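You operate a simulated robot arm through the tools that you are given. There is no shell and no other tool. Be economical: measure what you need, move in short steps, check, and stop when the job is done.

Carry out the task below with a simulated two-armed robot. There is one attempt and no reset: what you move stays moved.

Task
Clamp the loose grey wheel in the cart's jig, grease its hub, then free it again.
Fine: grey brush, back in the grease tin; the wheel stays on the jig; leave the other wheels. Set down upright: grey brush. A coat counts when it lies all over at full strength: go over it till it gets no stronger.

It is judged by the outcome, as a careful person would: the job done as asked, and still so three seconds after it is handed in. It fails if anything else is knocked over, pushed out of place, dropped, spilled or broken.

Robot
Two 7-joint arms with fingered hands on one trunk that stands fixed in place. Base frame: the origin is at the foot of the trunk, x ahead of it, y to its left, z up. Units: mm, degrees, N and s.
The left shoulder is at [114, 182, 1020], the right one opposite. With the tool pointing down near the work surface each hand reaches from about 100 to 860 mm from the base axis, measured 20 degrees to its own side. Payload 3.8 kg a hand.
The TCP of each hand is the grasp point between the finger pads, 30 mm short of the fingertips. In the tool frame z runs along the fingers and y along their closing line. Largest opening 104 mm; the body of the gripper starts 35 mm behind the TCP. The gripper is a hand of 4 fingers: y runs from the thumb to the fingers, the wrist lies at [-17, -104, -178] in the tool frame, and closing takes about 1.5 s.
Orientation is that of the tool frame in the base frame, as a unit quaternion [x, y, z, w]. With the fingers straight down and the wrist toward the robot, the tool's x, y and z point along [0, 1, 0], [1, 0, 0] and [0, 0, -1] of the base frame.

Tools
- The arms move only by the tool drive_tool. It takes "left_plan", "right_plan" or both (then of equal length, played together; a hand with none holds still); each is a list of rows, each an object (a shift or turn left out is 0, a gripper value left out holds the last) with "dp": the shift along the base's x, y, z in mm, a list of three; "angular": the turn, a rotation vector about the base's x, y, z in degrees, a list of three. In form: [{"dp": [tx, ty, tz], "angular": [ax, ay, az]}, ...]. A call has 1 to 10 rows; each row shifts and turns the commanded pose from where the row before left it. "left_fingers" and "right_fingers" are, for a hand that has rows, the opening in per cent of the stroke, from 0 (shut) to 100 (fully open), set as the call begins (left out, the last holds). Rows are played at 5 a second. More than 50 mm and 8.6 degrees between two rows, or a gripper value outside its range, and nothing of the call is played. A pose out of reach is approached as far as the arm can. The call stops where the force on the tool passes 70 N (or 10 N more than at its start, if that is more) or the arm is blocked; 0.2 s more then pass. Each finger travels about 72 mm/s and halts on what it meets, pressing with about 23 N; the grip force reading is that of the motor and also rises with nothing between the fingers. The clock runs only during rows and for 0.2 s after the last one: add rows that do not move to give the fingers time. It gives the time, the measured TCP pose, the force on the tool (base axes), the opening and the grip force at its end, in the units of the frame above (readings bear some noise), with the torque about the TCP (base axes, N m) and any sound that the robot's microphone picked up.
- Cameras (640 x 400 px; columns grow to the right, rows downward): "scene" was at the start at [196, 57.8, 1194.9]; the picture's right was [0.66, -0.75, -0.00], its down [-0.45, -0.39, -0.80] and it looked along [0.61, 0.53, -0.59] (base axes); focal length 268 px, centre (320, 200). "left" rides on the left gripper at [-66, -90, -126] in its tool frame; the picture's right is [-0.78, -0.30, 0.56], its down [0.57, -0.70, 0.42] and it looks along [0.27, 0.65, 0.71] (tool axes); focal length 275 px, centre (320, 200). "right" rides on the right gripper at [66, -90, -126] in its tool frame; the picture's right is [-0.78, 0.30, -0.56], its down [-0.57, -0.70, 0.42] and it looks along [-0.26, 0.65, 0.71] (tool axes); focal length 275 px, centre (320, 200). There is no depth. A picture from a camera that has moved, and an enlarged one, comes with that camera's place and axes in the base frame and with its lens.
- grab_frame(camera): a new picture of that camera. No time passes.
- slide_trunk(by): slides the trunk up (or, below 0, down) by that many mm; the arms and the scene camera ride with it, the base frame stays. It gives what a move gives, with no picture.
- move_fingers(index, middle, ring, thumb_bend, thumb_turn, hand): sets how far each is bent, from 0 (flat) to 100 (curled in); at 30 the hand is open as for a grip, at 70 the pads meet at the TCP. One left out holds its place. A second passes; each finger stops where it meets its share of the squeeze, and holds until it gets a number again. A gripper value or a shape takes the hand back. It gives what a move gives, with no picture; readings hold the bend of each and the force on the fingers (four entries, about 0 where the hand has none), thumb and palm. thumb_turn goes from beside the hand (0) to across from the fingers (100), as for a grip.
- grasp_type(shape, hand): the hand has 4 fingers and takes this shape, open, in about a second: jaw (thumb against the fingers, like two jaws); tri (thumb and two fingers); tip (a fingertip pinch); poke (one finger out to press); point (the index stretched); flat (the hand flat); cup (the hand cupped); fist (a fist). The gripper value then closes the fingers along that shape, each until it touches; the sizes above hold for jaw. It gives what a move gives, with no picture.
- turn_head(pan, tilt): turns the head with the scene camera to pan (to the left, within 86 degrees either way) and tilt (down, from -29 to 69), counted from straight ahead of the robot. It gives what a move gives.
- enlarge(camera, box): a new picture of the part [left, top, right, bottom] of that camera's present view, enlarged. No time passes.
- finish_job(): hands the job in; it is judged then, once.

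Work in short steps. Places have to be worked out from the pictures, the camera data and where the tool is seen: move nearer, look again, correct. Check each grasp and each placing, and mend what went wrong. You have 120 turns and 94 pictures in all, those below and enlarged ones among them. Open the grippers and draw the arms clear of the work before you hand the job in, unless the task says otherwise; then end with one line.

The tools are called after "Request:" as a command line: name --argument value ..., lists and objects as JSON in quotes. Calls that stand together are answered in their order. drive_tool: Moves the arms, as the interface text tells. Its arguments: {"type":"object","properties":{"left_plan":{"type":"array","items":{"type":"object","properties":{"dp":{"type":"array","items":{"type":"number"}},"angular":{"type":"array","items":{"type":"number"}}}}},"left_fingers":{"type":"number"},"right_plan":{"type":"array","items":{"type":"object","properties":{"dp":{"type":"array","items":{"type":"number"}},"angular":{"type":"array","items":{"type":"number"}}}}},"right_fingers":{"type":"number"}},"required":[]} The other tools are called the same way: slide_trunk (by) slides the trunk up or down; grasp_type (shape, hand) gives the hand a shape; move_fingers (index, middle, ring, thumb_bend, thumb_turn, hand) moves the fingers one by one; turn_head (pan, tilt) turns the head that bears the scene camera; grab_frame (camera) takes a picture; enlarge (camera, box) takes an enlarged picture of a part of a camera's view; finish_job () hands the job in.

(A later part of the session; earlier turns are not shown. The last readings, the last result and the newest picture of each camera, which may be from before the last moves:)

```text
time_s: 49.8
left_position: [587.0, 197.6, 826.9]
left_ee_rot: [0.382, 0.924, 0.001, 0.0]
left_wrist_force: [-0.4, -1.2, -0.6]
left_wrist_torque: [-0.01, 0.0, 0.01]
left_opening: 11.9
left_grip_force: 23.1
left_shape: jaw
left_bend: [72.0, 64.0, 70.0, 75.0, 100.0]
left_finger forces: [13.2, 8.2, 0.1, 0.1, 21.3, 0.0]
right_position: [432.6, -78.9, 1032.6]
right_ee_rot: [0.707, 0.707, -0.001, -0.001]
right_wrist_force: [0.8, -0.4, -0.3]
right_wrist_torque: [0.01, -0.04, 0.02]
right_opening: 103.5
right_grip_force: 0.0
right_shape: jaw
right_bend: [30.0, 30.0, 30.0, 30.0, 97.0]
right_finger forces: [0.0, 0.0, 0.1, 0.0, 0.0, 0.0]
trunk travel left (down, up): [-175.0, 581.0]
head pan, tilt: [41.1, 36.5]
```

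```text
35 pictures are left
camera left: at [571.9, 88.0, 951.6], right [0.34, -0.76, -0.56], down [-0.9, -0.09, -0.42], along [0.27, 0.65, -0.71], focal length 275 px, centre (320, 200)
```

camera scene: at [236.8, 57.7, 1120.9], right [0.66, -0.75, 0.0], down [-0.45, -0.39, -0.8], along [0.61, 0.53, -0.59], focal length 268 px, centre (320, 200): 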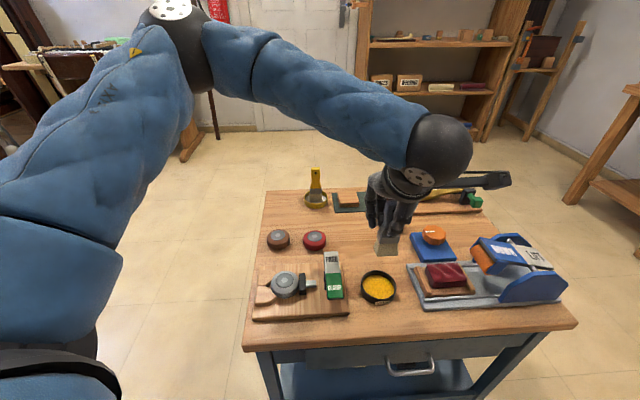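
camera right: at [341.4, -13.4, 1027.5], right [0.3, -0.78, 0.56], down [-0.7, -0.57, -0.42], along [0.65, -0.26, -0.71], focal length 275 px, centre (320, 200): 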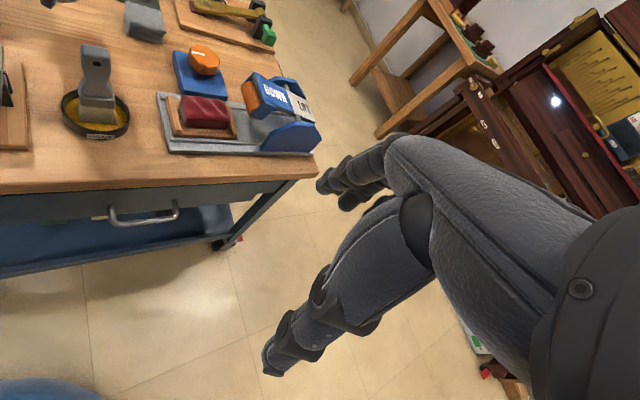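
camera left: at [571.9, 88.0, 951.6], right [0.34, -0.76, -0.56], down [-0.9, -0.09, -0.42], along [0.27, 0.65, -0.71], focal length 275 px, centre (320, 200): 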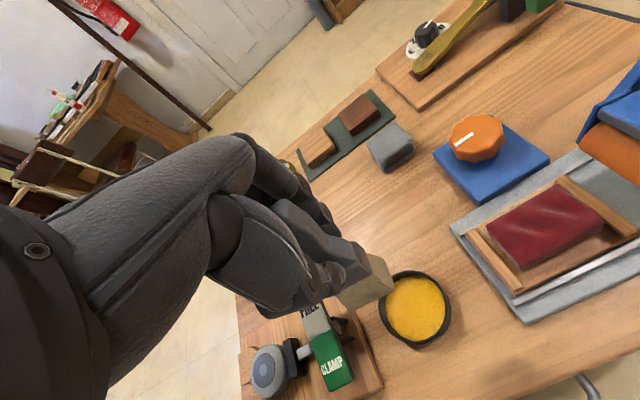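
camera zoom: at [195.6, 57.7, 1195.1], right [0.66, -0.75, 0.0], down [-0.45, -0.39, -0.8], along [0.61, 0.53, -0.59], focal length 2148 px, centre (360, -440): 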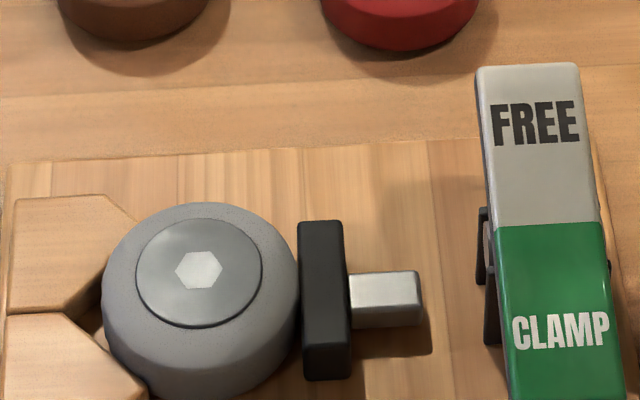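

No grease shows on the hub, so the brush was not loaded. I lower the trunk and dip the bristles into the grease.

Request:
slide_trunk --by -70

Request:
drive_tool --left_plan '[{"dp": [0, 0, -20]}, {"dp": [0, 0, -18]}, {"dp": [0, 0, -8]}, {"dp": [0, 0, -3]}, {"dp": [0, 0, 0]}]'

```text
time_s: 50.9
left_position: [588.7, 195.7, 760.8]
left_ee_rot: [0.383, 0.924, -0.001, 0.001]
left_wrist_force: [-0.2, 0.5, -0.2]
left_wrist_torque: [0.0, -0.04, 0.05]
left_opening: 12.1
left_grip_force: 23.3
left_shape: jaw
left_bend: [72.0, 64.0, 70.0, 75.0, 100.0]
left_finger forces: [13.2, 8.3, 0.0, 0.0, 21.3, 0.0]
right_position: [431.1, -79.4, 962.3]
right_ee_rot: [0.707, 0.707, 0.001, 0.0]
right_wrist_force: [-0.5, 0.1, -0.4]
right_wrist_torque: [0.0, -0.01, -0.03]
right_opening: 103.4
right_grip_force: 0.0
right_shape: jaw
right_bend: [30.0, 30.0, 30.0, 30.0, 97.0]
right_finger forces: [0.0, 0.1, 0.0, 0.0, 0.1, 0.0]
trunk travel left (down, up): [-105.0, 651.0]
head pan, tilt: [41.1, 36.5]
```

```text
time_s: 52.1
left_position: [588.2, 197.1, 709.2]
left_ee_rot: [0.382, 0.924, 0.0, 0.0]
left_wrist_force: [0.9, 0.5, -1.0]
left_wrist_torque: [0.01, -0.01, -0.01]
left_opening: 12.2
left_grip_force: 22.6
left_shape: jaw
left_bend: [72.0, 64.0, 70.0, 75.0, 100.0]
left_finger forces: [13.3, 8.2, 0.1, 0.0, 21.3, 0.0]
right_position: [432.3, -79.4, 960.9]
right_ee_rot: [0.708, 0.706, 0.0, -0.001]
right_wrist_force: [0.1, -0.4, 0.5]
right_wrist_torque: [0.0, -0.03, 0.01]
right_opening: 103.7
right_grip_force: 0.0
right_shape: jaw
right_bend: [30.0, 30.0, 30.0, 30.0, 97.0]
right_finger forces: [0.1, 0.1, 0.1, 0.0, 0.0, 0.0]
trunk travel left (down, up): [-105.0, 651.0]
head pan, tilt: [41.1, 36.5]
```

No contact yet at 709; I go down 2 mm at a time until the bristles press on the grease, and wipe slightly.

Request:
drive_tool --left_plan '[{"dp": [0, 0, -2]}, {"dp": [0, 0, -2]}, {"dp": [0, 0, 0]}, {"dp": [0, 0, 0]}]'

Request:
enlarge --camera "left" --box '[300, 200, 440, 350]'

```text
time_s: 53.1
left_position: [588.0, 197.6, 708.7]
left_ee_rot: [0.383, 0.924, 0.001, 0.001]
left_wrist_force: [-1.9, 1.1, 9.8]
left_wrist_torque: [0.01, 0.01, 0.01]
left_opening: 12.1
left_grip_force: 23.0
left_shape: jaw
left_bend: [72.0, 64.0, 70.0, 75.0, 100.0]
left_finger forces: [13.0, 8.4, 0.0, 0.1, 23.6, 0.0]
right_position: [430.8, -79.1, 962.9]
right_ee_rot: [0.707, 0.707, 0.0, 0.001]
right_wrist_force: [0.4, 0.4, 0.1]
right_wrist_torque: [0.01, 0.0, 0.03]
right_opening: 103.9
right_grip_force: 0.0
right_shape: jaw
right_bend: [30.0, 30.0, 30.0, 30.0, 97.0]
right_finger forces: [0.0, 0.1, 0.1, 0.0, 0.1, 0.0]
trunk travel left (down, up): [-105.0, 651.0]
head pan, tilt: [41.1, 36.5]
```

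```text
2.67 times, centred on (370, 275) of left
camera zoom: at [572.1, 86.6, 832.4], right [0.34, -0.76, -0.56], down [-0.9, -0.09, -0.43], along [0.27, 0.65, -0.71], focal length 734 px, centre (187, 0)
```

zoom: 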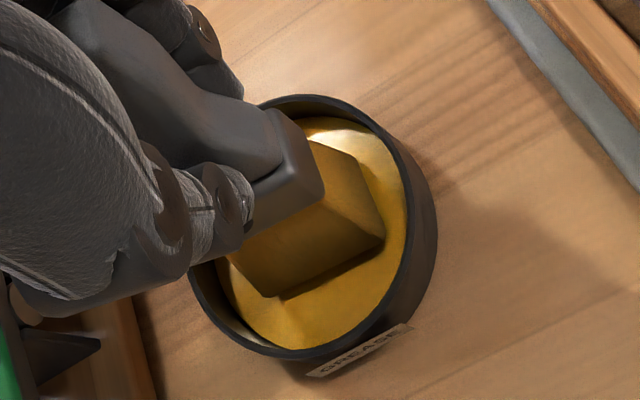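

The bristles press on the grease at 10 N and look golden. I hold a moment, lift and look at them.

Request:
drive_tool --left_plan '[{"dp": [0, 0, 0]}, {"dp": [0, 0, 0]}, {"dp": [0, 0, 0]}, {"dp": [0, 0, 12]}, {"dp": [0, 0, 30]}, {"dp": [0, 0, 40]}, {"dp": [0, 0, 30]}, {"dp": [0, 0, 0]}]'

Request:
enlarge --camera "left" --box '[300, 200, 480, 360]'

```text
time_s: 54.9
left_position: [589.5, 195.6, 818.8]
left_ee_rot: [0.383, 0.924, 0.0, 0.0]
left_wrist_force: [0.9, -1.1, -1.0]
left_wrist_torque: [0.0, -0.02, 0.02]
left_opening: 12.0
left_grip_force: 23.3
left_shape: jaw
left_bend: [72.0, 64.0, 70.0, 75.0, 100.0]
left_finger forces: [13.5, 8.2, 0.0, 0.0, 21.7, 0.0]
right_position: [432.1, -77.8, 960.8]
right_ee_rot: [0.707, 0.707, 0.0, 0.0]
right_wrist_force: [0.0, 0.6, -0.9]
right_wrist_torque: [0.0, 0.03, 0.0]
right_opening: 103.6
right_grip_force: 0.0
right_shape: jaw
right_bend: [30.0, 30.0, 30.0, 30.0, 97.0]
right_finger forces: [0.1, 0.0, 0.0, 0.1, 0.0, 0.1]
trunk travel left (down, up): [-105.0, 651.0]
head pan, tilt: [41.1, 36.5]
```

```text
2.50 times, centred on (390, 280) of left
camera zoom: at [573.3, 85.9, 942.9], right [0.34, -0.76, -0.56], down [-0.9, -0.09, -0.42], along [0.27, 0.65, -0.71], focal length 688 px, centre (145, 0)
```

zoom: 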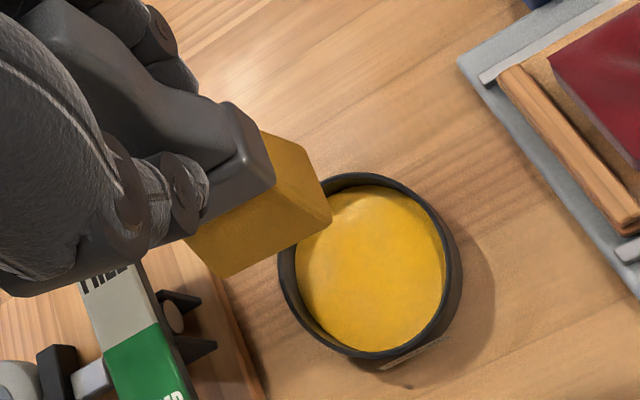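

The bristles are now loaded with yellow grease. I go back over the hub.

Request:
slide_trunk --by 70

Request:
drive_tool --left_plan '[{"dp": [-23, 23, 0]}, {"dp": [-23, 23, 0]}, {"dp": [-23, 23, -20]}, {"dp": [-23, 23, -20]}, {"dp": [-23, 24, -20]}, {"dp": [-23, 25, -20]}, {"dp": [0, 0, -30]}, {"dp": [0, 0, -23]}, {"dp": [0, 0, 0]}]'

```text
time_s: 56.0
left_position: [589.8, 195.7, 887.4]
left_ee_rot: [0.382, 0.924, 0.0, -0.001]
left_wrist_force: [-0.1, 0.5, -1.6]
left_wrist_torque: [0.0, 0.03, 0.01]
left_opening: 11.9
left_grip_force: 23.4
left_shape: jaw
left_bend: [72.0, 64.0, 70.0, 75.0, 100.0]
left_finger forces: [13.5, 8.2, 0.0, 0.1, 21.5, 0.0]
right_position: [433.8, -79.0, 1029.9]
right_ee_rot: [0.707, 0.707, -0.001, -0.001]
right_wrist_force: [0.2, 0.1, 0.0]
right_wrist_torque: [0.01, -0.01, -0.01]
right_opening: 103.5
right_grip_force: 0.1
right_shape: jaw
right_bend: [30.0, 30.0, 30.0, 30.0, 97.0]
right_finger forces: [0.0, 0.1, 0.0, 0.0, 0.0, 0.0]
trunk travel left (down, up): [-175.0, 581.0]
head pan, tilt: [41.1, 36.5]
```

```text
time_s: 58.0
left_position: [452.2, 336.5, 755.3]
left_ee_rot: [0.383, 0.924, 0.0, 0.0]
left_wrist_force: [0.3, 0.2, -1.5]
left_wrist_torque: [0.0, 0.0, -0.02]
left_opening: 12.2
left_grip_force: 22.9
left_shape: jaw
left_bend: [72.0, 64.0, 70.0, 75.0, 100.0]
left_finger forces: [13.2, 8.0, 0.0, 0.0, 21.1, 0.0]
right_position: [431.6, -78.5, 1031.0]
right_ee_rot: [0.706, 0.708, 0.0, 0.0]
right_wrist_force: [0.4, 0.4, -0.2]
right_wrist_torque: [0.0, 0.0, 0.02]
right_opening: 103.6
right_grip_force: 0.0
right_shape: jaw
right_bend: [30.0, 30.0, 30.0, 30.0, 97.0]
right_finger forces: [0.0, 0.0, 0.0, 0.0, 0.0, 0.0]
trunk travel left (down, up): [-175.0, 581.0]
head pan, tilt: [41.1, 36.5]
```

I lower to contact and stroke to and fro across the hub (±12 mm along the jig's depth).

Request:
drive_tool --left_plan '[{"dp": [0, 1, -8]}, {"dp": [0, 0, -5]}, {"dp": [0, 0, -2]}, {"dp": [5, 5, 0]}, {"dp": [4, 4, 0]}, {"dp": [-5, -5, 0]}, {"dp": [-5, -5, 0]}, {"dp": [-5, -5, 0]}, {"dp": [-4, -4, 0]}, {"dp": [5, 5, 0]}]'

Request:
drive_tool --left_plan '[{"dp": [5, 5, 0]}, {"dp": [5, 5, 0]}, {"dp": [5, 5, 0]}, {"dp": [-2, -8, 0]}, {"dp": [-5, -5, 0]}, {"dp": [-5, -5, 0]}, {"dp": [-1, 5, 0]}, {"dp": [1, 7, 0]}, {"dp": [5, 5, 0]}, {"dp": [-3, -3, 0]}]'

Request:
drive_tool --left_plan '[{"dp": [0, 0, 20]}, {"dp": [0, 0, 40]}, {"dp": [0, 0, 40]}, {"dp": [15, -15, 20]}, {"dp": [30, -30, 0]}, {"dp": [30, -30, 0]}, {"dp": [0, 0, 0]}]'

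Request:
enlarge --camera "scene" --box '[285, 255, 345, 305]'

```text
time_s: 60.2
left_position: [445.2, 331.3, 740.5]
left_ee_rot: [0.383, 0.924, -0.001, -0.001]
left_wrist_force: [-0.8, -1.3, 4.0]
left_wrist_torque: [-0.11, 0.15, 0.01]
left_opening: 11.6
left_grip_force: 22.6
left_shape: jaw
left_bend: [72.0, 64.0, 70.0, 75.0, 100.0]
left_finger forces: [13.3, 7.8, 0.1, 0.0, 24.1, 0.0]
right_position: [431.1, -78.9, 1033.1]
right_ee_rot: [0.707, 0.707, 0.0, 0.0]
right_wrist_force: [-0.4, 0.1, 0.3]
right_wrist_torque: [0.0, 0.01, 0.0]
right_opening: 103.8
right_grip_force: 0.2
right_shape: jaw
right_bend: [30.0, 30.0, 30.0, 30.0, 97.0]
right_finger forces: [0.0, 0.0, 0.1, 0.0, 0.0, 0.0]
trunk travel left (down, up): [-175.0, 581.0]
head pan, tilt: [41.1, 36.5]
```

```text
time_s: 62.4
left_position: [452.3, 343.5, 740.0]
left_ee_rot: [0.383, 0.924, 0.001, 0.0]
left_wrist_force: [0.4, 0.5, 1.2]
left_wrist_torque: [0.05, -0.05, -0.01]
left_opening: 11.6
left_grip_force: 23.0
left_shape: jaw
left_bend: [72.0, 64.0, 70.0, 75.0, 100.0]
left_finger forces: [13.1, 8.3, 0.0, 0.1, 21.0, 0.0]
right_position: [431.5, -81.1, 1031.2]
right_ee_rot: [0.707, 0.707, 0.0, -0.001]
right_wrist_force: [-0.6, 0.4, -0.4]
right_wrist_torque: [-0.01, 0.01, -0.02]
right_opening: 103.7
right_grip_force: 0.2
right_shape: jaw
right_bend: [30.0, 30.0, 30.0, 30.0, 97.0]
right_finger forces: [0.0, 0.1, 0.2, 0.0, 0.0, 0.0]
trunk travel left (down, up): [-175.0, 581.0]
head pan, tilt: [41.1, 36.5]
```

```text
time_s: 64.0
left_position: [526.7, 267.5, 858.8]
left_ee_rot: [0.383, 0.924, -0.001, 0.0]
left_wrist_force: [-0.1, -0.3, -1.0]
left_wrist_torque: [0.03, -0.02, 0.0]
left_opening: 11.6
left_grip_force: 23.0
left_shape: jaw
left_bend: [72.0, 64.0, 70.0, 75.0, 100.0]
left_finger forces: [12.8, 7.9, 0.0, 0.1, 20.6, 0.1]
right_position: [432.0, -78.0, 1032.1]
right_ee_rot: [0.708, 0.707, 0.0, 0.0]
right_wrist_force: [0.0, -0.1, 0.9]
right_wrist_torque: [0.01, 0.02, 0.0]
right_opening: 103.7
right_grip_force: 0.1
right_shape: jaw
right_bend: [30.0, 30.0, 30.0, 30.0, 97.0]
right_finger forces: [0.0, 0.0, 0.0, 0.0, 0.0, 0.1]
trunk travel left (down, up): [-175.0, 581.0]
head pan, tilt: [41.1, 36.5]
```

```text
8.00 times, centred on (315, 280) of scene
camera zoom: at [195.9, 57.9, 1194.9], right [0.66, -0.75, 0.0], down [-0.45, -0.39, -0.8], along [0.61, 0.53, -0.59], focal length 2148 px, centre (360, -440)
```

zoom: 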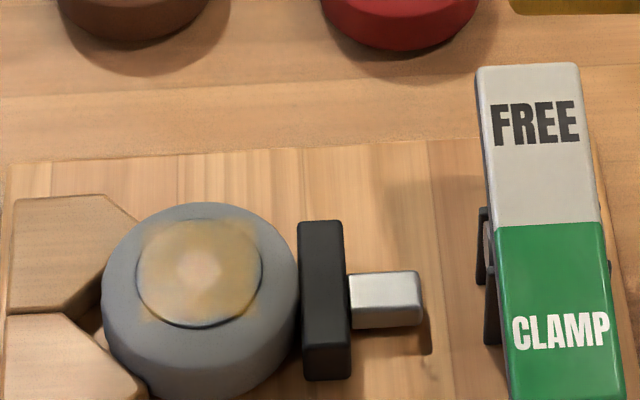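

A partial coat shows over most of the hub, weaker toward the near and right edges. I return, centred slightly nearer, and make many more strokes.

Request:
drive_tool --left_plan '[{"dp": [-30, 28, 0]}, {"dp": [-30, 28, 0]}, {"dp": [-17, 11, -20]}, {"dp": [0, 0, -40]}, {"dp": [0, 0, -40]}, {"dp": [0, 0, -15]}, {"dp": [0, 0, -5]}, {"dp": [0, 0, 0]}]'

Request:
drive_tool --left_plan '[{"dp": [4, 4, 0]}, {"dp": [4, 4, 0]}, {"dp": [-4, -4, 0]}, {"dp": [-4, -4, 0]}, {"dp": [-4, -4, 0]}, {"dp": [-5, -5, 0]}, {"dp": [6, 2, 0]}, {"dp": [4, 4, 0]}, {"dp": [4, 4, 0]}, {"dp": [4, 4, 0]}]'

Request:
drive_tool --left_plan '[{"dp": [-4, -4, 0]}, {"dp": [-4, -4, 0]}, {"dp": [-4, -4, 0]}, {"dp": [-5, -5, 0]}, {"dp": [1, 7, 0]}, {"dp": [4, 4, 0]}, {"dp": [4, 4, 0]}, {"dp": [4, 4, 0]}, {"dp": [-1, -6, 0]}, {"dp": [-3, -3, 0]}]'

Request:
drive_tool --left_plan '[{"dp": [0, 0, 20]}, {"dp": [0, 0, 40]}, {"dp": [0, 0, 40]}, {"dp": [15, -15, 20]}, {"dp": [30, -30, 0]}, {"dp": [30, -30, 0]}, {"dp": [0, 0, 0]}]'

Request:
enlarge --camera "scene" --box '[285, 255, 345, 305]'

```text
time_s: 65.8
left_position: [450.1, 336.6, 742.1]
left_ee_rot: [0.383, 0.924, 0.001, 0.001]
left_wrist_force: [-1.0, -0.7, 4.8]
left_wrist_torque: [0.01, 0.02, 0.02]
left_opening: 11.8
left_grip_force: 23.3
left_shape: jaw
left_bend: [72.0, 64.0, 70.0, 75.0, 100.0]
left_finger forces: [12.8, 8.0, 0.0, 0.0, 22.0, 0.0]
right_position: [431.6, -79.5, 1033.0]
right_ee_rot: [0.707, 0.707, 0.0, 0.0]
right_wrist_force: [-0.6, 0.6, 0.2]
right_wrist_torque: [-0.04, 0.01, 0.03]
right_opening: 103.6
right_grip_force: 0.1
right_shape: jaw
right_bend: [30.0, 30.0, 30.0, 30.0, 97.0]
right_finger forces: [0.0, 0.0, 0.1, 0.0, 0.0, 0.0]
trunk travel left (down, up): [-175.0, 581.0]
head pan, tilt: [41.1, 36.5]
```

```text
time_s: 68.0
left_position: [458.4, 340.9, 741.1]
left_ee_rot: [0.382, 0.924, -0.001, 0.0]
left_wrist_force: [-0.5, 0.1, 0.6]
left_wrist_torque: [0.0, -0.01, 0.02]
left_opening: 12.1
left_grip_force: 22.7
left_shape: jaw
left_bend: [72.0, 64.0, 70.0, 75.0, 100.0]
left_finger forces: [13.0, 7.9, 0.1, 0.0, 21.2, 0.1]
right_position: [432.2, -78.0, 1030.1]
right_ee_rot: [0.707, 0.707, 0.001, 0.0]
right_wrist_force: [-0.5, 0.3, 0.4]
right_wrist_torque: [-0.06, 0.0, -0.03]
right_opening: 103.8
right_grip_force: 0.1
right_shape: jaw
right_bend: [30.0, 30.0, 30.0, 30.0, 97.0]
right_finger forces: [0.0, 0.0, 0.0, 0.0, 0.1, 0.0]
trunk travel left (down, up): [-175.0, 581.0]
head pan, tilt: [41.1, 36.5]
```

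```text
time_s: 70.2
left_position: [449.7, 334.0, 740.9]
left_ee_rot: [0.382, 0.924, 0.0, 0.0]
left_wrist_force: [0.9, 0.0, -0.1]
left_wrist_torque: [0.09, -0.03, -0.03]
left_opening: 11.9
left_grip_force: 22.6
left_shape: jaw
left_bend: [72.0, 64.0, 70.0, 75.0, 100.0]
left_finger forces: [13.0, 8.0, 0.1, 0.0, 20.2, 0.0]
right_position: [432.0, -80.0, 1032.8]
right_ee_rot: [0.708, 0.707, 0.0, 0.0]
right_wrist_force: [0.7, 0.4, -0.4]
right_wrist_torque: [0.0, -0.03, -0.03]
right_opening: 103.8
right_grip_force: 0.2
right_shape: jaw
right_bend: [30.0, 30.0, 30.0, 30.0, 97.0]
right_finger forces: [0.0, 0.0, 0.1, 0.0, 0.1, 0.0]
trunk travel left (down, up): [-175.0, 581.0]
head pan, tilt: [41.1, 36.5]
```

```text
time_s: 71.8
left_position: [527.1, 257.2, 862.7]
left_ee_rot: [0.383, 0.924, -0.001, -0.001]
left_wrist_force: [0.7, 0.2, -0.5]
left_wrist_torque: [-0.01, 0.0, 0.01]
left_opening: 11.7
left_grip_force: 23.3
left_shape: jaw
left_bend: [72.0, 64.0, 70.0, 75.0, 100.0]
left_finger forces: [12.6, 7.7, 0.1, 0.1, 20.2, 0.0]
right_position: [432.7, -79.0, 1030.4]
right_ee_rot: [0.706, 0.708, 0.0, 0.0]
right_wrist_force: [0.7, -0.4, -0.1]
right_wrist_torque: [-0.02, 0.03, 0.03]
right_opening: 103.7
right_grip_force: 0.0
right_shape: jaw
right_bend: [30.0, 30.0, 30.0, 30.0, 97.0]
right_finger forces: [0.0, 0.0, 0.1, 0.0, 0.0, 0.0]
trunk travel left (down, up): [-175.0, 581.0]
head pan, tilt: [41.1, 36.5]
```

```text
8.00 times, centred on (315, 280) of scene
camera zoom: at [195.9, 57.9, 1194.9], right [0.66, -0.75, 0.0], down [-0.45, -0.39, -0.8], along [0.61, 0.53, -0.59], focal length 2148 px, centre (360, -440)
```

zoom: 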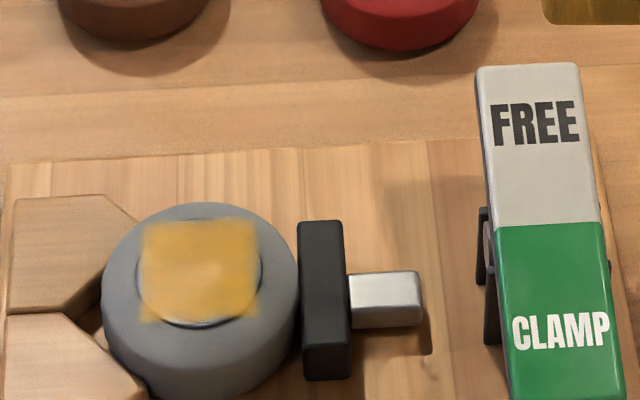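

A square patch of coat over the hub is building up well. I repeat the strokes to see whether it still gets stronger.

Request:
drive_tool --left_plan '[{"dp": [-30, 30, 0]}, {"dp": [-30, 30, 0]}, {"dp": [-17, 18, -20]}, {"dp": [0, 0, -40]}, {"dp": [0, 0, -40]}, {"dp": [0, 0, -18]}, {"dp": [0, 0, -5]}, {"dp": [0, 0, 0]}]'

Request:
drive_tool --left_plan '[{"dp": [5, 5, 0]}, {"dp": [4, 4, 0]}, {"dp": [-4, -4, 0]}, {"dp": [-5, -5, 0]}, {"dp": [-5, -5, 0]}, {"dp": [-5, -5, 0]}, {"dp": [6, 2, 0]}, {"dp": [4, 4, 0]}, {"dp": [5, 5, 0]}, {"dp": [4, 4, 0]}]'

Request:
drive_tool --left_plan '[{"dp": [-4, -4, 0]}, {"dp": [-5, -5, 0]}, {"dp": [-5, -5, 0]}, {"dp": [-5, -5, 0]}, {"dp": [0, 8, 0]}, {"dp": [5, 5, 0]}, {"dp": [5, 5, 0]}, {"dp": [4, 4, 0]}, {"dp": [-4, -4, 0]}, {"dp": [-5, -5, 0]}]'

Request:
drive_tool --left_plan '[{"dp": [0, 0, 20]}, {"dp": [0, 0, 40]}, {"dp": [0, 0, 40]}, {"dp": [15, -15, 20]}, {"dp": [30, -30, 0]}, {"dp": [30, -30, 0]}, {"dp": [0, 0, 0]}]'

Request:
enlarge --camera "scene" --box '[285, 255, 345, 305]'

```text
time_s: 73.6
left_position: [450.5, 337.3, 738.8]
left_ee_rot: [0.383, 0.924, 0.001, 0.002]
left_wrist_force: [-2.2, -1.8, 20.8]
left_wrist_torque: [-0.02, 0.07, -0.01]
left_opening: 12.1
left_grip_force: 23.1
left_shape: jaw
left_bend: [72.0, 64.0, 70.0, 75.0, 100.0]
left_finger forces: [13.5, 8.6, 0.1, 0.2, 27.0, 0.0]
right_position: [429.6, -79.4, 1033.7]
right_ee_rot: [0.707, 0.707, 0.002, 0.001]
right_wrist_force: [0.5, 1.0, -0.1]
right_wrist_torque: [-0.02, -0.02, 0.02]
right_opening: 103.5
right_grip_force: 0.0
right_shape: jaw
right_bend: [30.0, 30.0, 30.0, 30.0, 97.0]
right_finger forces: [0.0, 0.0, 0.1, 0.1, 0.0, 0.1]
trunk travel left (down, up): [-175.0, 581.0]
head pan, tilt: [41.1, 36.5]
```

```text
time_s: 75.8
left_position: [456.4, 340.0, 739.3]
left_ee_rot: [0.383, 0.924, -0.001, 0.001]
left_wrist_force: [-6.1, -2.7, 19.5]
left_wrist_torque: [-0.26, 0.4, 0.08]
left_opening: 13.3
left_grip_force: 23.3
left_shape: jaw
left_bend: [72.0, 64.0, 70.0, 75.0, 100.0]
left_finger forces: [13.8, 8.5, 0.1, 0.1, 32.5, 0.0]
right_position: [430.1, -80.8, 1032.0]
right_ee_rot: [0.707, 0.707, 0.002, 0.0]
right_wrist_force: [0.1, -0.1, -0.8]
right_wrist_torque: [-0.02, 0.01, -0.02]
right_opening: 104.0
right_grip_force: 0.0
right_shape: jaw
right_bend: [30.0, 30.0, 30.0, 30.0, 97.0]
right_finger forces: [0.0, 0.0, 0.0, 0.1, 0.1, 0.1]
trunk travel left (down, up): [-175.0, 581.0]
head pan, tilt: [41.1, 36.5]
```

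```text
time_s: 78.0
left_position: [442.5, 337.0, 738.3]
left_ee_rot: [0.383, 0.924, 0.001, 0.0]
left_wrist_force: [-0.1, -0.1, 11.1]
left_wrist_torque: [0.04, -0.09, -0.01]
left_opening: 12.4
left_grip_force: 23.1
left_shape: jaw
left_bend: [72.0, 64.0, 70.0, 75.0, 100.0]
left_finger forces: [14.0, 8.5, 0.1, 0.0, 23.2, 0.1]
right_position: [431.1, -79.7, 1031.6]
right_ee_rot: [0.706, 0.708, 0.001, 0.0]
right_wrist_force: [0.0, -0.8, 0.6]
right_wrist_torque: [-0.01, 0.01, 0.01]
right_opening: 103.7
right_grip_force: 0.1
right_shape: jaw
right_bend: [30.0, 30.0, 30.0, 30.0, 97.0]
right_finger forces: [0.0, 0.0, 0.1, 0.1, 0.0, 0.0]
trunk travel left (down, up): [-175.0, 581.0]
head pan, tilt: [41.1, 36.5]
```

```text
time_s: 79.6
left_position: [519.9, 262.1, 856.7]
left_ee_rot: [0.382, 0.924, 0.0, 0.0]
left_wrist_force: [0.1, 0.2, -0.6]
left_wrist_torque: [0.02, 0.01, 0.01]
left_opening: 11.9
left_grip_force: 23.1
left_shape: jaw
left_bend: [72.0, 64.0, 70.0, 75.0, 100.0]
left_finger forces: [12.7, 7.5, 0.0, 0.0, 20.2, 0.0]
right_position: [431.7, -80.1, 1031.8]
right_ee_rot: [0.706, 0.708, 0.0, 0.0]
right_wrist_force: [-0.9, -0.2, -0.2]
right_wrist_torque: [-0.01, 0.0, -0.01]
right_opening: 103.7
right_grip_force: 0.2
right_shape: jaw
right_bend: [30.0, 30.0, 30.0, 30.0, 97.0]
right_finger forces: [0.0, 0.1, 0.0, 0.0, 0.0, 0.0]
trunk travel left (down, up): [-175.0, 581.0]
head pan, tilt: [41.1, 36.5]
```

```text
8.00 times, centred on (315, 280) of scene
camera zoom: at [195.9, 57.9, 1194.9], right [0.66, -0.75, 0.0], down [-0.45, -0.39, -0.8], along [0.61, 0.53, -0.59], focal length 2148 px, centre (360, -440)
```

zoom: 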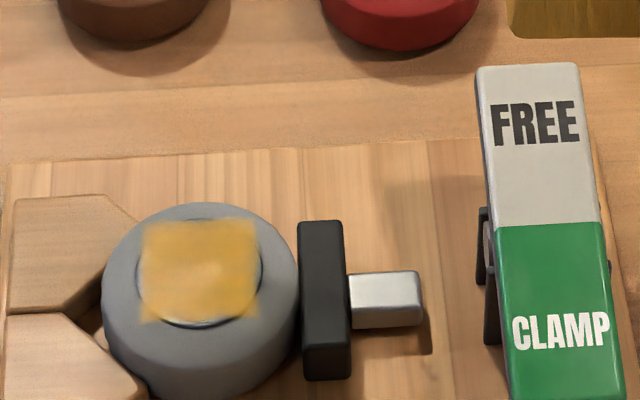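

It looks the same as before, but the bristles look spent. I reload the brush in the tin for another round.

Request:
drive_tool --left_plan '[{"dp": [34, -33, 0]}, {"dp": [34, -32, -20]}, {"dp": [0, 0, 0]}]'

Request:
slide_trunk --by -70

Request:
grab_frame --camera "left"

```text
refused: row 2 steps farther than a row can; nothing moved
```

```text
time_s: 80.7
left_position: [517.2, 260.3, 788.9]
left_ee_rot: [0.382, 0.924, 0.001, 0.0]
left_wrist_force: [-0.2, 0.1, -1.1]
left_wrist_torque: [-0.03, -0.05, 0.02]
left_opening: 11.9
left_grip_force: 22.6
left_shape: jaw
left_bend: [72.0, 64.0, 70.0, 75.0, 100.0]
left_finger forces: [12.8, 7.5, 0.0, 0.0, 20.1, 0.1]
right_position: [431.1, -78.6, 961.9]
right_ee_rot: [0.707, 0.707, 0.001, 0.001]
right_wrist_force: [-0.6, 0.2, 0.1]
right_wrist_torque: [0.0, -0.01, -0.03]
right_opening: 103.9
right_grip_force: 0.1
right_shape: jaw
right_bend: [30.0, 30.0, 30.0, 30.0, 97.0]
right_finger forces: [0.0, 0.1, 0.0, 0.0, 0.1, 0.0]
trunk travel left (down, up): [-105.0, 651.0]
head pan, tilt: [41.1, 36.5]
```

```text
29 pictures are left
camera left: at [500.8, 151.2, 912.9], right [0.34, -0.76, -0.56], down [-0.9, -0.09, -0.43], along [0.27, 0.65, -0.71], focal length 275 px, centre (320, 200)
```

left: 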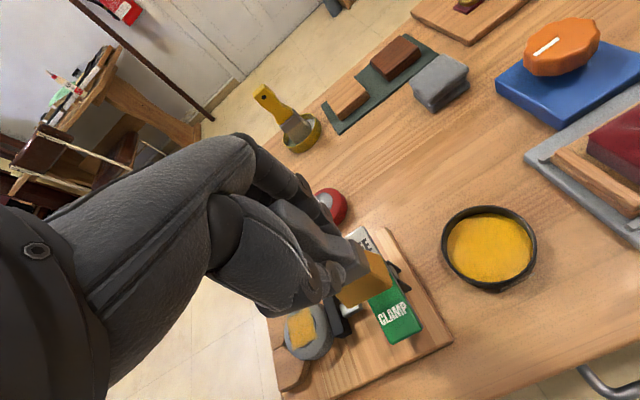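

The refused row left the brush close above the rocker; nothing was touched. I raise it and then go to the tin.

Request:
drive_tool --left_plan '[{"dp": [0, 0, 35]}, {"dp": [24, -21, 0]}, {"dp": [24, -21, 0]}, {"dp": [23, -21, 0]}, {"dp": [0, 0, -35]}, {"dp": [0, 0, -40]}, {"dp": [0, 0, -25]}, {"dp": [0, 0, -9]}, {"dp": [0, 0, 0]}]'

```text
time_s: 82.7
left_position: [588.1, 197.5, 714.3]
left_ee_rot: [0.383, 0.924, 0.0, 0.001]
left_wrist_force: [-0.4, 0.2, -0.7]
left_wrist_torque: [-0.02, 0.01, 0.01]
left_opening: 11.8
left_grip_force: 22.5
left_shape: jaw
left_bend: [72.0, 64.0, 70.0, 75.0, 100.0]
left_finger forces: [12.6, 7.5, 0.1, 0.0, 20.1, 0.0]
right_position: [432.3, -78.7, 961.8]
right_ee_rot: [0.707, 0.707, 0.0, 0.0]
right_wrist_force: [-0.4, 0.2, 0.0]
right_wrist_torque: [0.01, -0.03, -0.03]
right_opening: 103.7
right_grip_force: 0.0
right_shape: jaw
right_bend: [30.0, 30.0, 30.0, 30.0, 97.0]
right_finger forces: [0.1, 0.1, 0.1, 0.0, 0.0, 0.0]
trunk travel left (down, up): [-105.0, 651.0]
head pan, tilt: [41.1, 36.5]
```

I dip to contact, hold, and lift out again.

Request:
drive_tool --left_plan '[{"dp": [0, 0, -4]}, {"dp": [0, 0, -4]}, {"dp": [0, 0, 0]}, {"dp": [0, 0, 0]}, {"dp": [0, 0, 0]}]'

Request:
drive_tool --left_plan '[{"dp": [0, 0, 12]}, {"dp": [0, 0, 30]}, {"dp": [0, 0, 40]}, {"dp": [0, 0, 30]}, {"dp": [0, 0, 0]}]'

Request:
slide_trunk --by 70

```text
time_s: 83.9
left_position: [588.4, 197.6, 705.7]
left_ee_rot: [0.382, 0.924, 0.0, 0.0]
left_wrist_force: [-0.9, -0.2, 5.3]
left_wrist_torque: [0.01, 0.01, 0.02]
left_opening: 11.7
left_grip_force: 23.1
left_shape: jaw
left_bend: [72.0, 64.0, 70.0, 75.0, 100.0]
left_finger forces: [12.8, 7.6, 0.1, 0.0, 21.4, 0.1]
right_position: [432.3, -79.7, 961.2]
right_ee_rot: [0.707, 0.707, -0.001, -0.001]
right_wrist_force: [0.6, -0.9, -0.2]
right_wrist_torque: [-0.02, 0.04, -0.03]
right_opening: 103.8
right_grip_force: 0.1
right_shape: jaw
right_bend: [30.0, 30.0, 30.0, 30.0, 97.0]
right_finger forces: [0.0, 0.0, 0.0, 0.0, 0.1, 0.0]
trunk travel left (down, up): [-105.0, 651.0]
head pan, tilt: [41.1, 36.5]
```

```text
time_s: 85.1
left_position: [589.4, 199.7, 816.8]
left_ee_rot: [0.383, 0.924, 0.001, -0.001]
left_wrist_force: [0.5, 0.6, 0.0]
left_wrist_torque: [-0.03, -0.01, 0.0]
left_opening: 11.9
left_grip_force: 22.9
left_shape: jaw
left_bend: [72.0, 64.0, 70.0, 75.0, 100.0]
left_finger forces: [12.8, 7.5, 0.1, 0.1, 20.2, 0.0]
right_position: [433.0, -79.4, 960.4]
right_ee_rot: [0.707, 0.707, 0.0, 0.0]
right_wrist_force: [0.8, -0.7, -0.6]
right_wrist_torque: [0.01, -0.01, 0.01]
right_opening: 104.0
right_grip_force: 0.1
right_shape: jaw
right_bend: [30.0, 30.0, 30.0, 30.0, 97.0]
right_finger forces: [0.1, 0.0, 0.0, 0.0, 0.0, 0.0]
trunk travel left (down, up): [-105.0, 651.0]
head pan, tilt: [41.1, 36.5]
```

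```text
time_s: 86.1
left_position: [590.6, 197.6, 886.1]
left_ee_rot: [0.383, 0.924, -0.001, -0.001]
left_wrist_force: [-0.4, 0.3, -1.4]
left_wrist_torque: [0.01, 0.0, 0.01]
left_opening: 11.7
left_grip_force: 23.0
left_shape: jaw
left_bend: [72.0, 64.0, 70.0, 75.0, 100.0]
left_finger forces: [12.7, 7.6, 0.1, 0.0, 20.3, 0.0]
right_position: [433.2, -78.4, 1030.5]
right_ee_rot: [0.707, 0.707, -0.001, -0.001]
right_wrist_force: [0.6, -0.6, -0.1]
right_wrist_torque: [0.02, -0.04, 0.0]
right_opening: 103.6
right_grip_force: 0.0
right_shape: jaw
right_bend: [30.0, 30.0, 30.0, 30.0, 97.0]
right_finger forces: [0.1, 0.0, 0.0, 0.0, 0.1, 0.1]
trunk travel left (down, up): [-175.0, 581.0]
head pan, tilt: [41.1, 36.5]
```

Loaded again. I go back to the hub at (450, 336) and lower to contact.

Request:
drive_tool --left_plan '[{"dp": [-23, 23, 0]}, {"dp": [-23, 23, 0]}, {"dp": [-23, 23, -20]}, {"dp": [-23, 23, -20]}, {"dp": [-23, 23, -20]}, {"dp": [-25, 23, -20]}, {"dp": [0, 0, -30]}, {"dp": [0, 0, -30]}, {"dp": [0, 0, -6]}, {"dp": [0, 0, 0]}]'

Request:
drive_tool --left_plan '[{"dp": [0, 0, -2]}, {"dp": [0, 0, 0]}]'

```text
time_s: 88.3
left_position: [449.9, 335.5, 741.3]
left_ee_rot: [0.382, 0.924, 0.0, 0.0]
left_wrist_force: [-0.6, -0.1, -0.8]
left_wrist_torque: [0.03, -0.04, -0.01]
left_opening: 11.6
left_grip_force: 23.4
left_shape: jaw
left_bend: [72.0, 64.0, 70.0, 75.0, 100.0]
left_finger forces: [12.5, 7.6, 0.1, 0.0, 20.1, 0.1]
right_position: [432.8, -79.5, 1031.9]
right_ee_rot: [0.707, 0.707, 0.0, -0.001]
right_wrist_force: [0.6, -0.2, 0.1]
right_wrist_torque: [0.01, -0.01, 0.04]
right_opening: 103.5
right_grip_force: 0.2
right_shape: jaw
right_bend: [30.0, 30.0, 30.0, 30.0, 97.0]
right_finger forces: [0.0, 0.1, 0.1, 0.0, 0.1, 0.1]
trunk travel left (down, up): [-175.0, 581.0]
head pan, tilt: [41.1, 36.5]
```

```text
time_s: 88.9
left_position: [449.1, 335.7, 739.7]
left_ee_rot: [0.382, 0.924, 0.0, 0.0]
left_wrist_force: [-0.6, -0.2, -1.4]
left_wrist_torque: [0.03, 0.01, -0.01]
left_opening: 11.8
left_grip_force: 22.8
left_shape: jaw
left_bend: [72.0, 64.0, 70.0, 75.0, 100.0]
left_finger forces: [12.6, 7.5, 0.1, 0.0, 20.0, 0.0]
right_position: [431.4, -79.6, 1030.9]
right_ee_rot: [0.707, 0.707, 0.0, 0.0]
right_wrist_force: [-0.5, 0.3, -0.5]
right_wrist_torque: [0.03, 0.0, 0.0]
right_opening: 103.6
right_grip_force: 0.1
right_shape: jaw
right_bend: [30.0, 30.0, 30.0, 30.0, 97.0]
right_finger forces: [0.0, 0.0, 0.1, 0.0, 0.1, 0.0]
trunk travel left (down, up): [-175.0, 581.0]
head pan, tilt: [41.1, 36.5]
```

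No contact yet; I go 3 mm lower, then stroke.

Request:
drive_tool --left_plan '[{"dp": [0, 0, -2]}, {"dp": [0, 0, -1]}, {"dp": [0, 0, 0]}]'

```text
time_s: 89.7
left_position: [449.6, 335.5, 736.9]
left_ee_rot: [0.383, 0.924, 0.002, 0.001]
left_wrist_force: [-1.0, -1.3, 13.8]
left_wrist_torque: [0.0, -0.02, 0.04]
left_opening: 11.8
left_grip_force: 22.9
left_shape: jaw
left_bend: [72.0, 64.0, 70.0, 75.0, 100.0]
left_finger forces: [12.7, 8.1, 0.0, 0.0, 23.5, 0.0]
right_position: [431.7, -78.8, 1033.2]
right_ee_rot: [0.706, 0.708, 0.0, 0.0]
right_wrist_force: [0.1, 0.4, -0.1]
right_wrist_torque: [0.02, 0.02, -0.01]
right_opening: 103.4
right_grip_force: 0.0
right_shape: jaw
right_bend: [30.0, 30.0, 30.0, 30.0, 97.0]
right_finger forces: [0.0, 0.0, 0.0, 0.0, 0.0, 0.0]
trunk travel left (down, up): [-175.0, 581.0]
head pan, tilt: [41.1, 36.5]
```

Good contact (14 N). Now the strokes, with sideways offsets, then I draw back and look.

Request:
drive_tool --left_plan '[{"dp": [5, 5, 0.5]}, {"dp": [5, 5, 0]}, {"dp": [-5, -5, 0]}, {"dp": [-5, -5, 0]}, {"dp": [-5, -5, 0]}, {"dp": [-4, -4, 0]}, {"dp": [6, 2, 0]}, {"dp": [4, 4, 0]}, {"dp": [5, 5, 0]}, {"dp": [4, 4, 0]}]'

Request:
drive_tool --left_plan '[{"dp": [-4, -4, 0]}, {"dp": [-5, -5, 0]}, {"dp": [-5, -5, 0]}, {"dp": [-5, -5, 0]}, {"dp": [0, 8, 0]}, {"dp": [5, 5, 0]}, {"dp": [5, 5, 0]}, {"dp": [4, 4, 0]}, {"dp": [-4, -4, 0]}, {"dp": [-5, -5, 0]}]'

Request:
drive_tool --left_plan '[{"dp": [0, 0, 20]}, {"dp": [0, 0, 40]}, {"dp": [0, 0, 40]}, {"dp": [15, -15, 20]}, {"dp": [30, -30, 0]}, {"dp": [30, -30, 0]}, {"dp": [0, 0, 0]}]'

Request:
enlarge --camera "scene" --box '[285, 255, 345, 305]'

```text
time_s: 91.9
left_position: [458.4, 341.4, 737.9]
left_ee_rot: [0.384, 0.923, 0.0, 0.001]
left_wrist_force: [-6.0, -4.5, 19.5]
left_wrist_torque: [-0.33, 0.44, 0.01]
left_opening: 12.6
left_grip_force: 22.3
left_shape: jaw
left_bend: [72.0, 64.0, 70.0, 75.0, 100.0]
left_finger forces: [14.1, 7.5, 0.0, 0.1, 34.5, 0.0]
right_position: [430.1, -81.3, 1032.4]
right_ee_rot: [0.707, 0.707, 0.001, 0.0]
right_wrist_force: [-0.2, 0.4, -0.7]
right_wrist_torque: [0.0, -0.03, 0.0]
right_opening: 103.6
right_grip_force: 0.0
right_shape: jaw
right_bend: [30.0, 30.0, 30.0, 30.0, 97.0]
right_finger forces: [0.0, 0.0, 0.0, 0.0, 0.0, 0.0]
trunk travel left (down, up): [-175.0, 581.0]
head pan, tilt: [41.1, 36.5]
```

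```text
time_s: 94.1
left_position: [445.4, 335.9, 736.6]
left_ee_rot: [0.382, 0.924, 0.001, -0.001]
left_wrist_force: [1.0, 0.6, 6.9]
left_wrist_torque: [0.14, -0.16, 0.01]
left_opening: 11.8
left_grip_force: 23.2
left_shape: jaw
left_bend: [72.0, 65.0, 70.0, 75.0, 100.0]
left_finger forces: [12.5, 9.4, 0.0, 0.0, 19.6, 0.0]
right_position: [431.0, -79.9, 1031.1]
right_ee_rot: [0.707, 0.707, -0.001, 0.0]
right_wrist_force: [0.1, 0.0, 0.0]
right_wrist_torque: [-0.01, -0.02, 0.02]
right_opening: 103.8
right_grip_force: 0.1
right_shape: jaw
right_bend: [30.0, 30.0, 30.0, 30.0, 97.0]
right_finger forces: [0.0, 0.1, 0.1, 0.0, 0.0, 0.1]
trunk travel left (down, up): [-175.0, 581.0]
head pan, tilt: [41.1, 36.5]
```

```text
time_s: 95.7
left_position: [521.2, 259.6, 858.2]
left_ee_rot: [0.383, 0.924, 0.0, 0.0]
left_wrist_force: [0.3, -0.9, -0.5]
left_wrist_torque: [0.02, 0.0, 0.01]
left_opening: 11.2
left_grip_force: 23.2
left_shape: jaw
left_bend: [72.0, 65.0, 70.0, 75.0, 100.0]
left_finger forces: [12.4, 6.6, 0.1, 0.0, 20.2, 0.1]
left hand out of reach, approached as far as the arm can: row 3
right_position: [432.3, -78.0, 1031.6]
right_ee_rot: [0.707, 0.707, -0.001, -0.001]
right_wrist_force: [-0.1, 0.5, 0.8]
right_wrist_torque: [0.03, 0.0, 0.02]
right_opening: 103.8
right_grip_force: 0.1
right_shape: jaw
right_bend: [30.0, 30.0, 30.0, 30.0, 97.0]
right_finger forces: [0.0, 0.0, 0.0, 0.1, 0.0, 0.0]
trunk travel left (down, up): [-175.0, 581.0]
head pan, tilt: [41.1, 36.5]
```

```text
8.00 times, centred on (315, 280) of scene
camera zoom: at [195.9, 57.9, 1194.9], right [0.66, -0.75, 0.0], down [-0.45, -0.39, -0.8], along [0.61, 0.53, -0.59], focal length 2148 px, centre (360, -440)
```

zoom: 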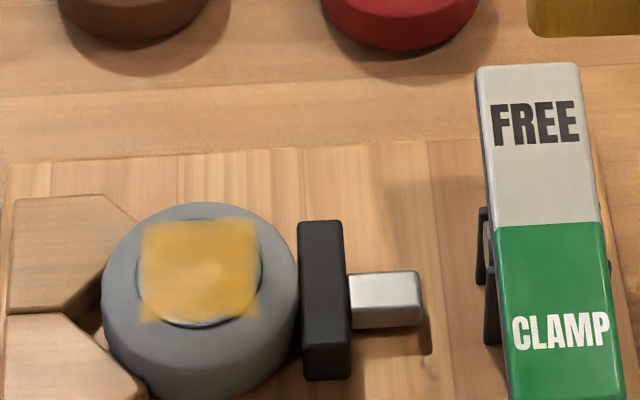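

The coat did not get stronger, so it appears saturated. I zoom once to check evenness to its edges.

Request:
enlarge --camera "scene" --box '[293, 274, 325, 298]'

Request:
enlarge --camera "left" --box '[250, 270, 370, 380]'

```text
16.00 times, centred on (309, 286) of scene
camera zoom: at [195.9, 57.9, 1194.9], right [0.66, -0.75, 0.0], down [-0.45, -0.39, -0.8], along [0.61, 0.53, -0.59], focal length 4295 px, centre (496, -1176)
```

zoom: 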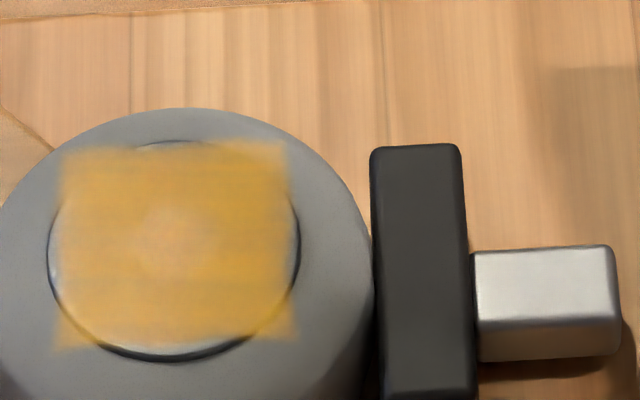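

```text
3.64 times, centred on (310, 325) of left
camera zoom: at [505.5, 150.8, 982.8], right [0.34, -0.76, -0.56], down [-0.9, -0.09, -0.42], along [0.27, 0.65, -0.71], focal length 1001 px, centre (356, -254)
```

zoom: 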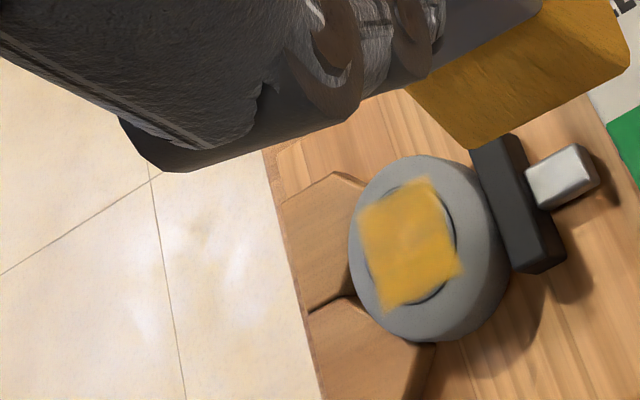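

The patch is evenly coated to its edges, so greasing is done. I bring the brush back over the tin.

Request:
drive_tool --left_plan '[{"dp": [22, -21, 0]}, {"dp": [22, -21, 0]}, {"dp": [22, -20, 0]}, {"dp": [0, 0, 0]}]'

Request:
slide_trunk --by -70

Request:
drive_tool --left_plan '[{"dp": [0, 0, -35]}, {"dp": [0, 0, -25]}, {"dp": [0, 0, -10]}, {"dp": [0, 0, 0]}]'

Request:
enlarge --camera "left" --box '[300, 200, 440, 350]'

```text
time_s: 96.7
left_position: [588.6, 199.5, 859.0]
left_ee_rot: [0.383, 0.924, 0.0, 0.0]
left_wrist_force: [-0.3, -0.1, -0.1]
left_wrist_torque: [0.0, 0.0, -0.02]
left_opening: 11.2
left_grip_force: 23.3
left_shape: jaw
left_bend: [72.0, 65.0, 70.0, 75.0, 100.0]
left_finger forces: [12.5, 6.7, 0.0, 0.1, 20.0, 0.0]
right_position: [431.2, -79.1, 1032.0]
right_ee_rot: [0.707, 0.707, 0.0, -0.001]
right_wrist_force: [-0.3, 0.1, -0.8]
right_wrist_torque: [0.02, 0.01, 0.01]
right_opening: 104.1
right_grip_force: 0.1
right_shape: jaw
right_bend: [30.0, 30.0, 30.0, 30.0, 97.0]
right_finger forces: [0.1, 0.1, 0.0, 0.0, 0.0, 0.1]
trunk travel left (down, up): [-175.0, 581.0]
head pan, tilt: [41.1, 36.5]
```

```text
time_s: 97.8
left_position: [589.7, 198.9, 786.6]
left_ee_rot: [0.382, 0.924, 0.0, 0.0]
left_wrist_force: [-0.7, 0.6, 0.1]
left_wrist_torque: [0.0, 0.02, -0.02]
left_opening: 11.3
left_grip_force: 22.8
left_shape: jaw
left_bend: [72.0, 65.0, 70.0, 75.0, 100.0]
left_finger forces: [12.4, 6.7, 0.0, 0.0, 20.1, 0.1]
right_position: [431.6, -79.9, 963.6]
right_ee_rot: [0.707, 0.707, 0.0, 0.0]
right_wrist_force: [-1.5, 0.1, 0.4]
right_wrist_torque: [0.02, -0.02, 0.0]
right_opening: 103.8
right_grip_force: 0.1
right_shape: jaw
right_bend: [30.0, 30.0, 30.0, 30.0, 97.0]
right_finger forces: [0.1, 0.0, 0.1, 0.1, 0.1, 0.1]
trunk travel left (down, up): [-105.0, 651.0]
head pan, tilt: [41.1, 36.5]
```

```text
time_s: 98.8
left_position: [590.7, 197.7, 715.8]
left_ee_rot: [0.383, 0.924, 0.0, -0.001]
left_wrist_force: [-0.6, 0.1, -0.9]
left_wrist_torque: [-0.02, -0.01, -0.01]
left_opening: 11.4
left_grip_force: 22.5
left_shape: jaw
left_bend: [72.0, 65.0, 70.0, 75.0, 100.0]
left_finger forces: [12.5, 6.7, 0.0, 0.0, 20.2, 0.0]
right_position: [432.0, -79.6, 961.9]
right_ee_rot: [0.708, 0.707, 0.001, 0.0]
right_wrist_force: [0.3, -0.8, -0.9]
right_wrist_torque: [0.0, -0.01, 0.0]
right_opening: 103.8
right_grip_force: 0.0
right_shape: jaw
right_bend: [30.0, 30.0, 30.0, 30.0, 97.0]
right_finger forces: [0.0, 0.0, 0.1, 0.1, 0.0, 0.1]
trunk travel left (down, up): [-105.0, 651.0]
head pan, tilt: [41.1, 36.5]
```

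```text
2.67 times, centred on (370, 275) of left
camera zoom: at [573.6, 88.6, 839.9], right [0.34, -0.76, -0.56], down [-0.9, -0.09, -0.42], along [0.27, 0.65, -0.71], focal length 734 px, centre (187, 0)
```

zoom: 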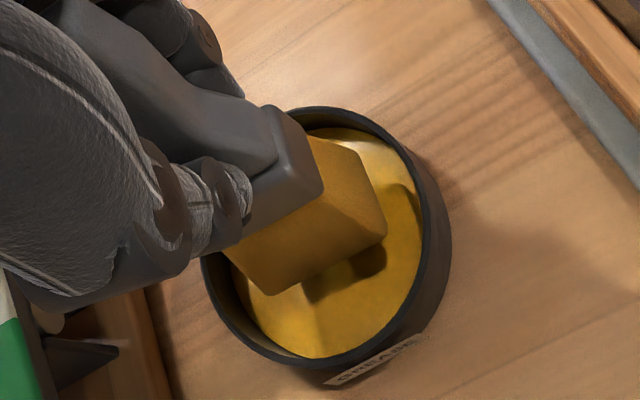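

The brush is inside the tin, centred. I lower to contact.

Request:
drive_tool --left_plan '[{"dp": [-2, 0, -6]}, {"dp": [0, 0, -3]}, {"dp": [0, 0, -1]}, {"dp": [0, 0, 0]}]'

```text
time_s: 99.8
left_position: [587.5, 199.2, 706.2]
left_ee_rot: [0.383, 0.924, 0.001, 0.0]
left_wrist_force: [-0.1, 0.2, -0.5]
left_wrist_torque: [0.02, 0.0, 0.01]
left_opening: 11.4
left_grip_force: 22.8
left_shape: jaw
left_bend: [72.0, 65.0, 70.0, 75.0, 100.0]
left_finger forces: [12.3, 6.8, 0.0, 0.0, 20.1, 0.0]
right_position: [431.9, -79.0, 961.0]
right_ee_rot: [0.707, 0.708, 0.0, 0.0]
right_wrist_force: [0.3, -0.2, 0.0]
right_wrist_torque: [-0.03, -0.01, 0.04]
right_opening: 103.7
right_grip_force: 0.0
right_shape: jaw
right_bend: [30.0, 30.0, 30.0, 30.0, 97.0]
right_finger forces: [0.0, 0.1, 0.0, 0.0, 0.1, 0.0]
trunk travel left (down, up): [-105.0, 651.0]
head pan, tilt: [41.1, 36.5]
```

Still just free; I lower 2–3 mm more to contact.

Request:
drive_tool --left_plan '[{"dp": [0, 0, -1]}, {"dp": [0, 0, -1]}, {"dp": [0, 0, -1]}, {"dp": [0, 0, 0]}]'

```text
time_s: 100.8
left_position: [587.7, 199.1, 704.3]
left_ee_rot: [0.383, 0.924, 0.001, 0.001]
left_wrist_force: [0.7, -2.0, 6.5]
left_wrist_torque: [-0.04, 0.02, 0.0]
left_opening: 11.7
left_grip_force: 22.7
left_shape: jaw
left_bend: [72.0, 65.0, 70.0, 76.0, 100.0]
left_finger forces: [12.3, 7.2, 0.1, 0.0, 25.6, 0.0]
right_position: [430.8, -80.6, 960.8]
right_ee_rot: [0.707, 0.707, 0.0, 0.0]
right_wrist_force: [0.2, 0.2, -0.1]
right_wrist_torque: [0.04, 0.01, 0.01]
right_opening: 103.9
right_grip_force: 0.2
right_shape: jaw
right_bend: [30.0, 30.0, 30.0, 30.0, 97.0]
right_finger forces: [0.0, 0.0, 0.1, 0.0, 0.0, 0.1]
trunk travel left (down, up): [-105.0, 651.0]
head pan, tilt: [41.1, 36.5]
```

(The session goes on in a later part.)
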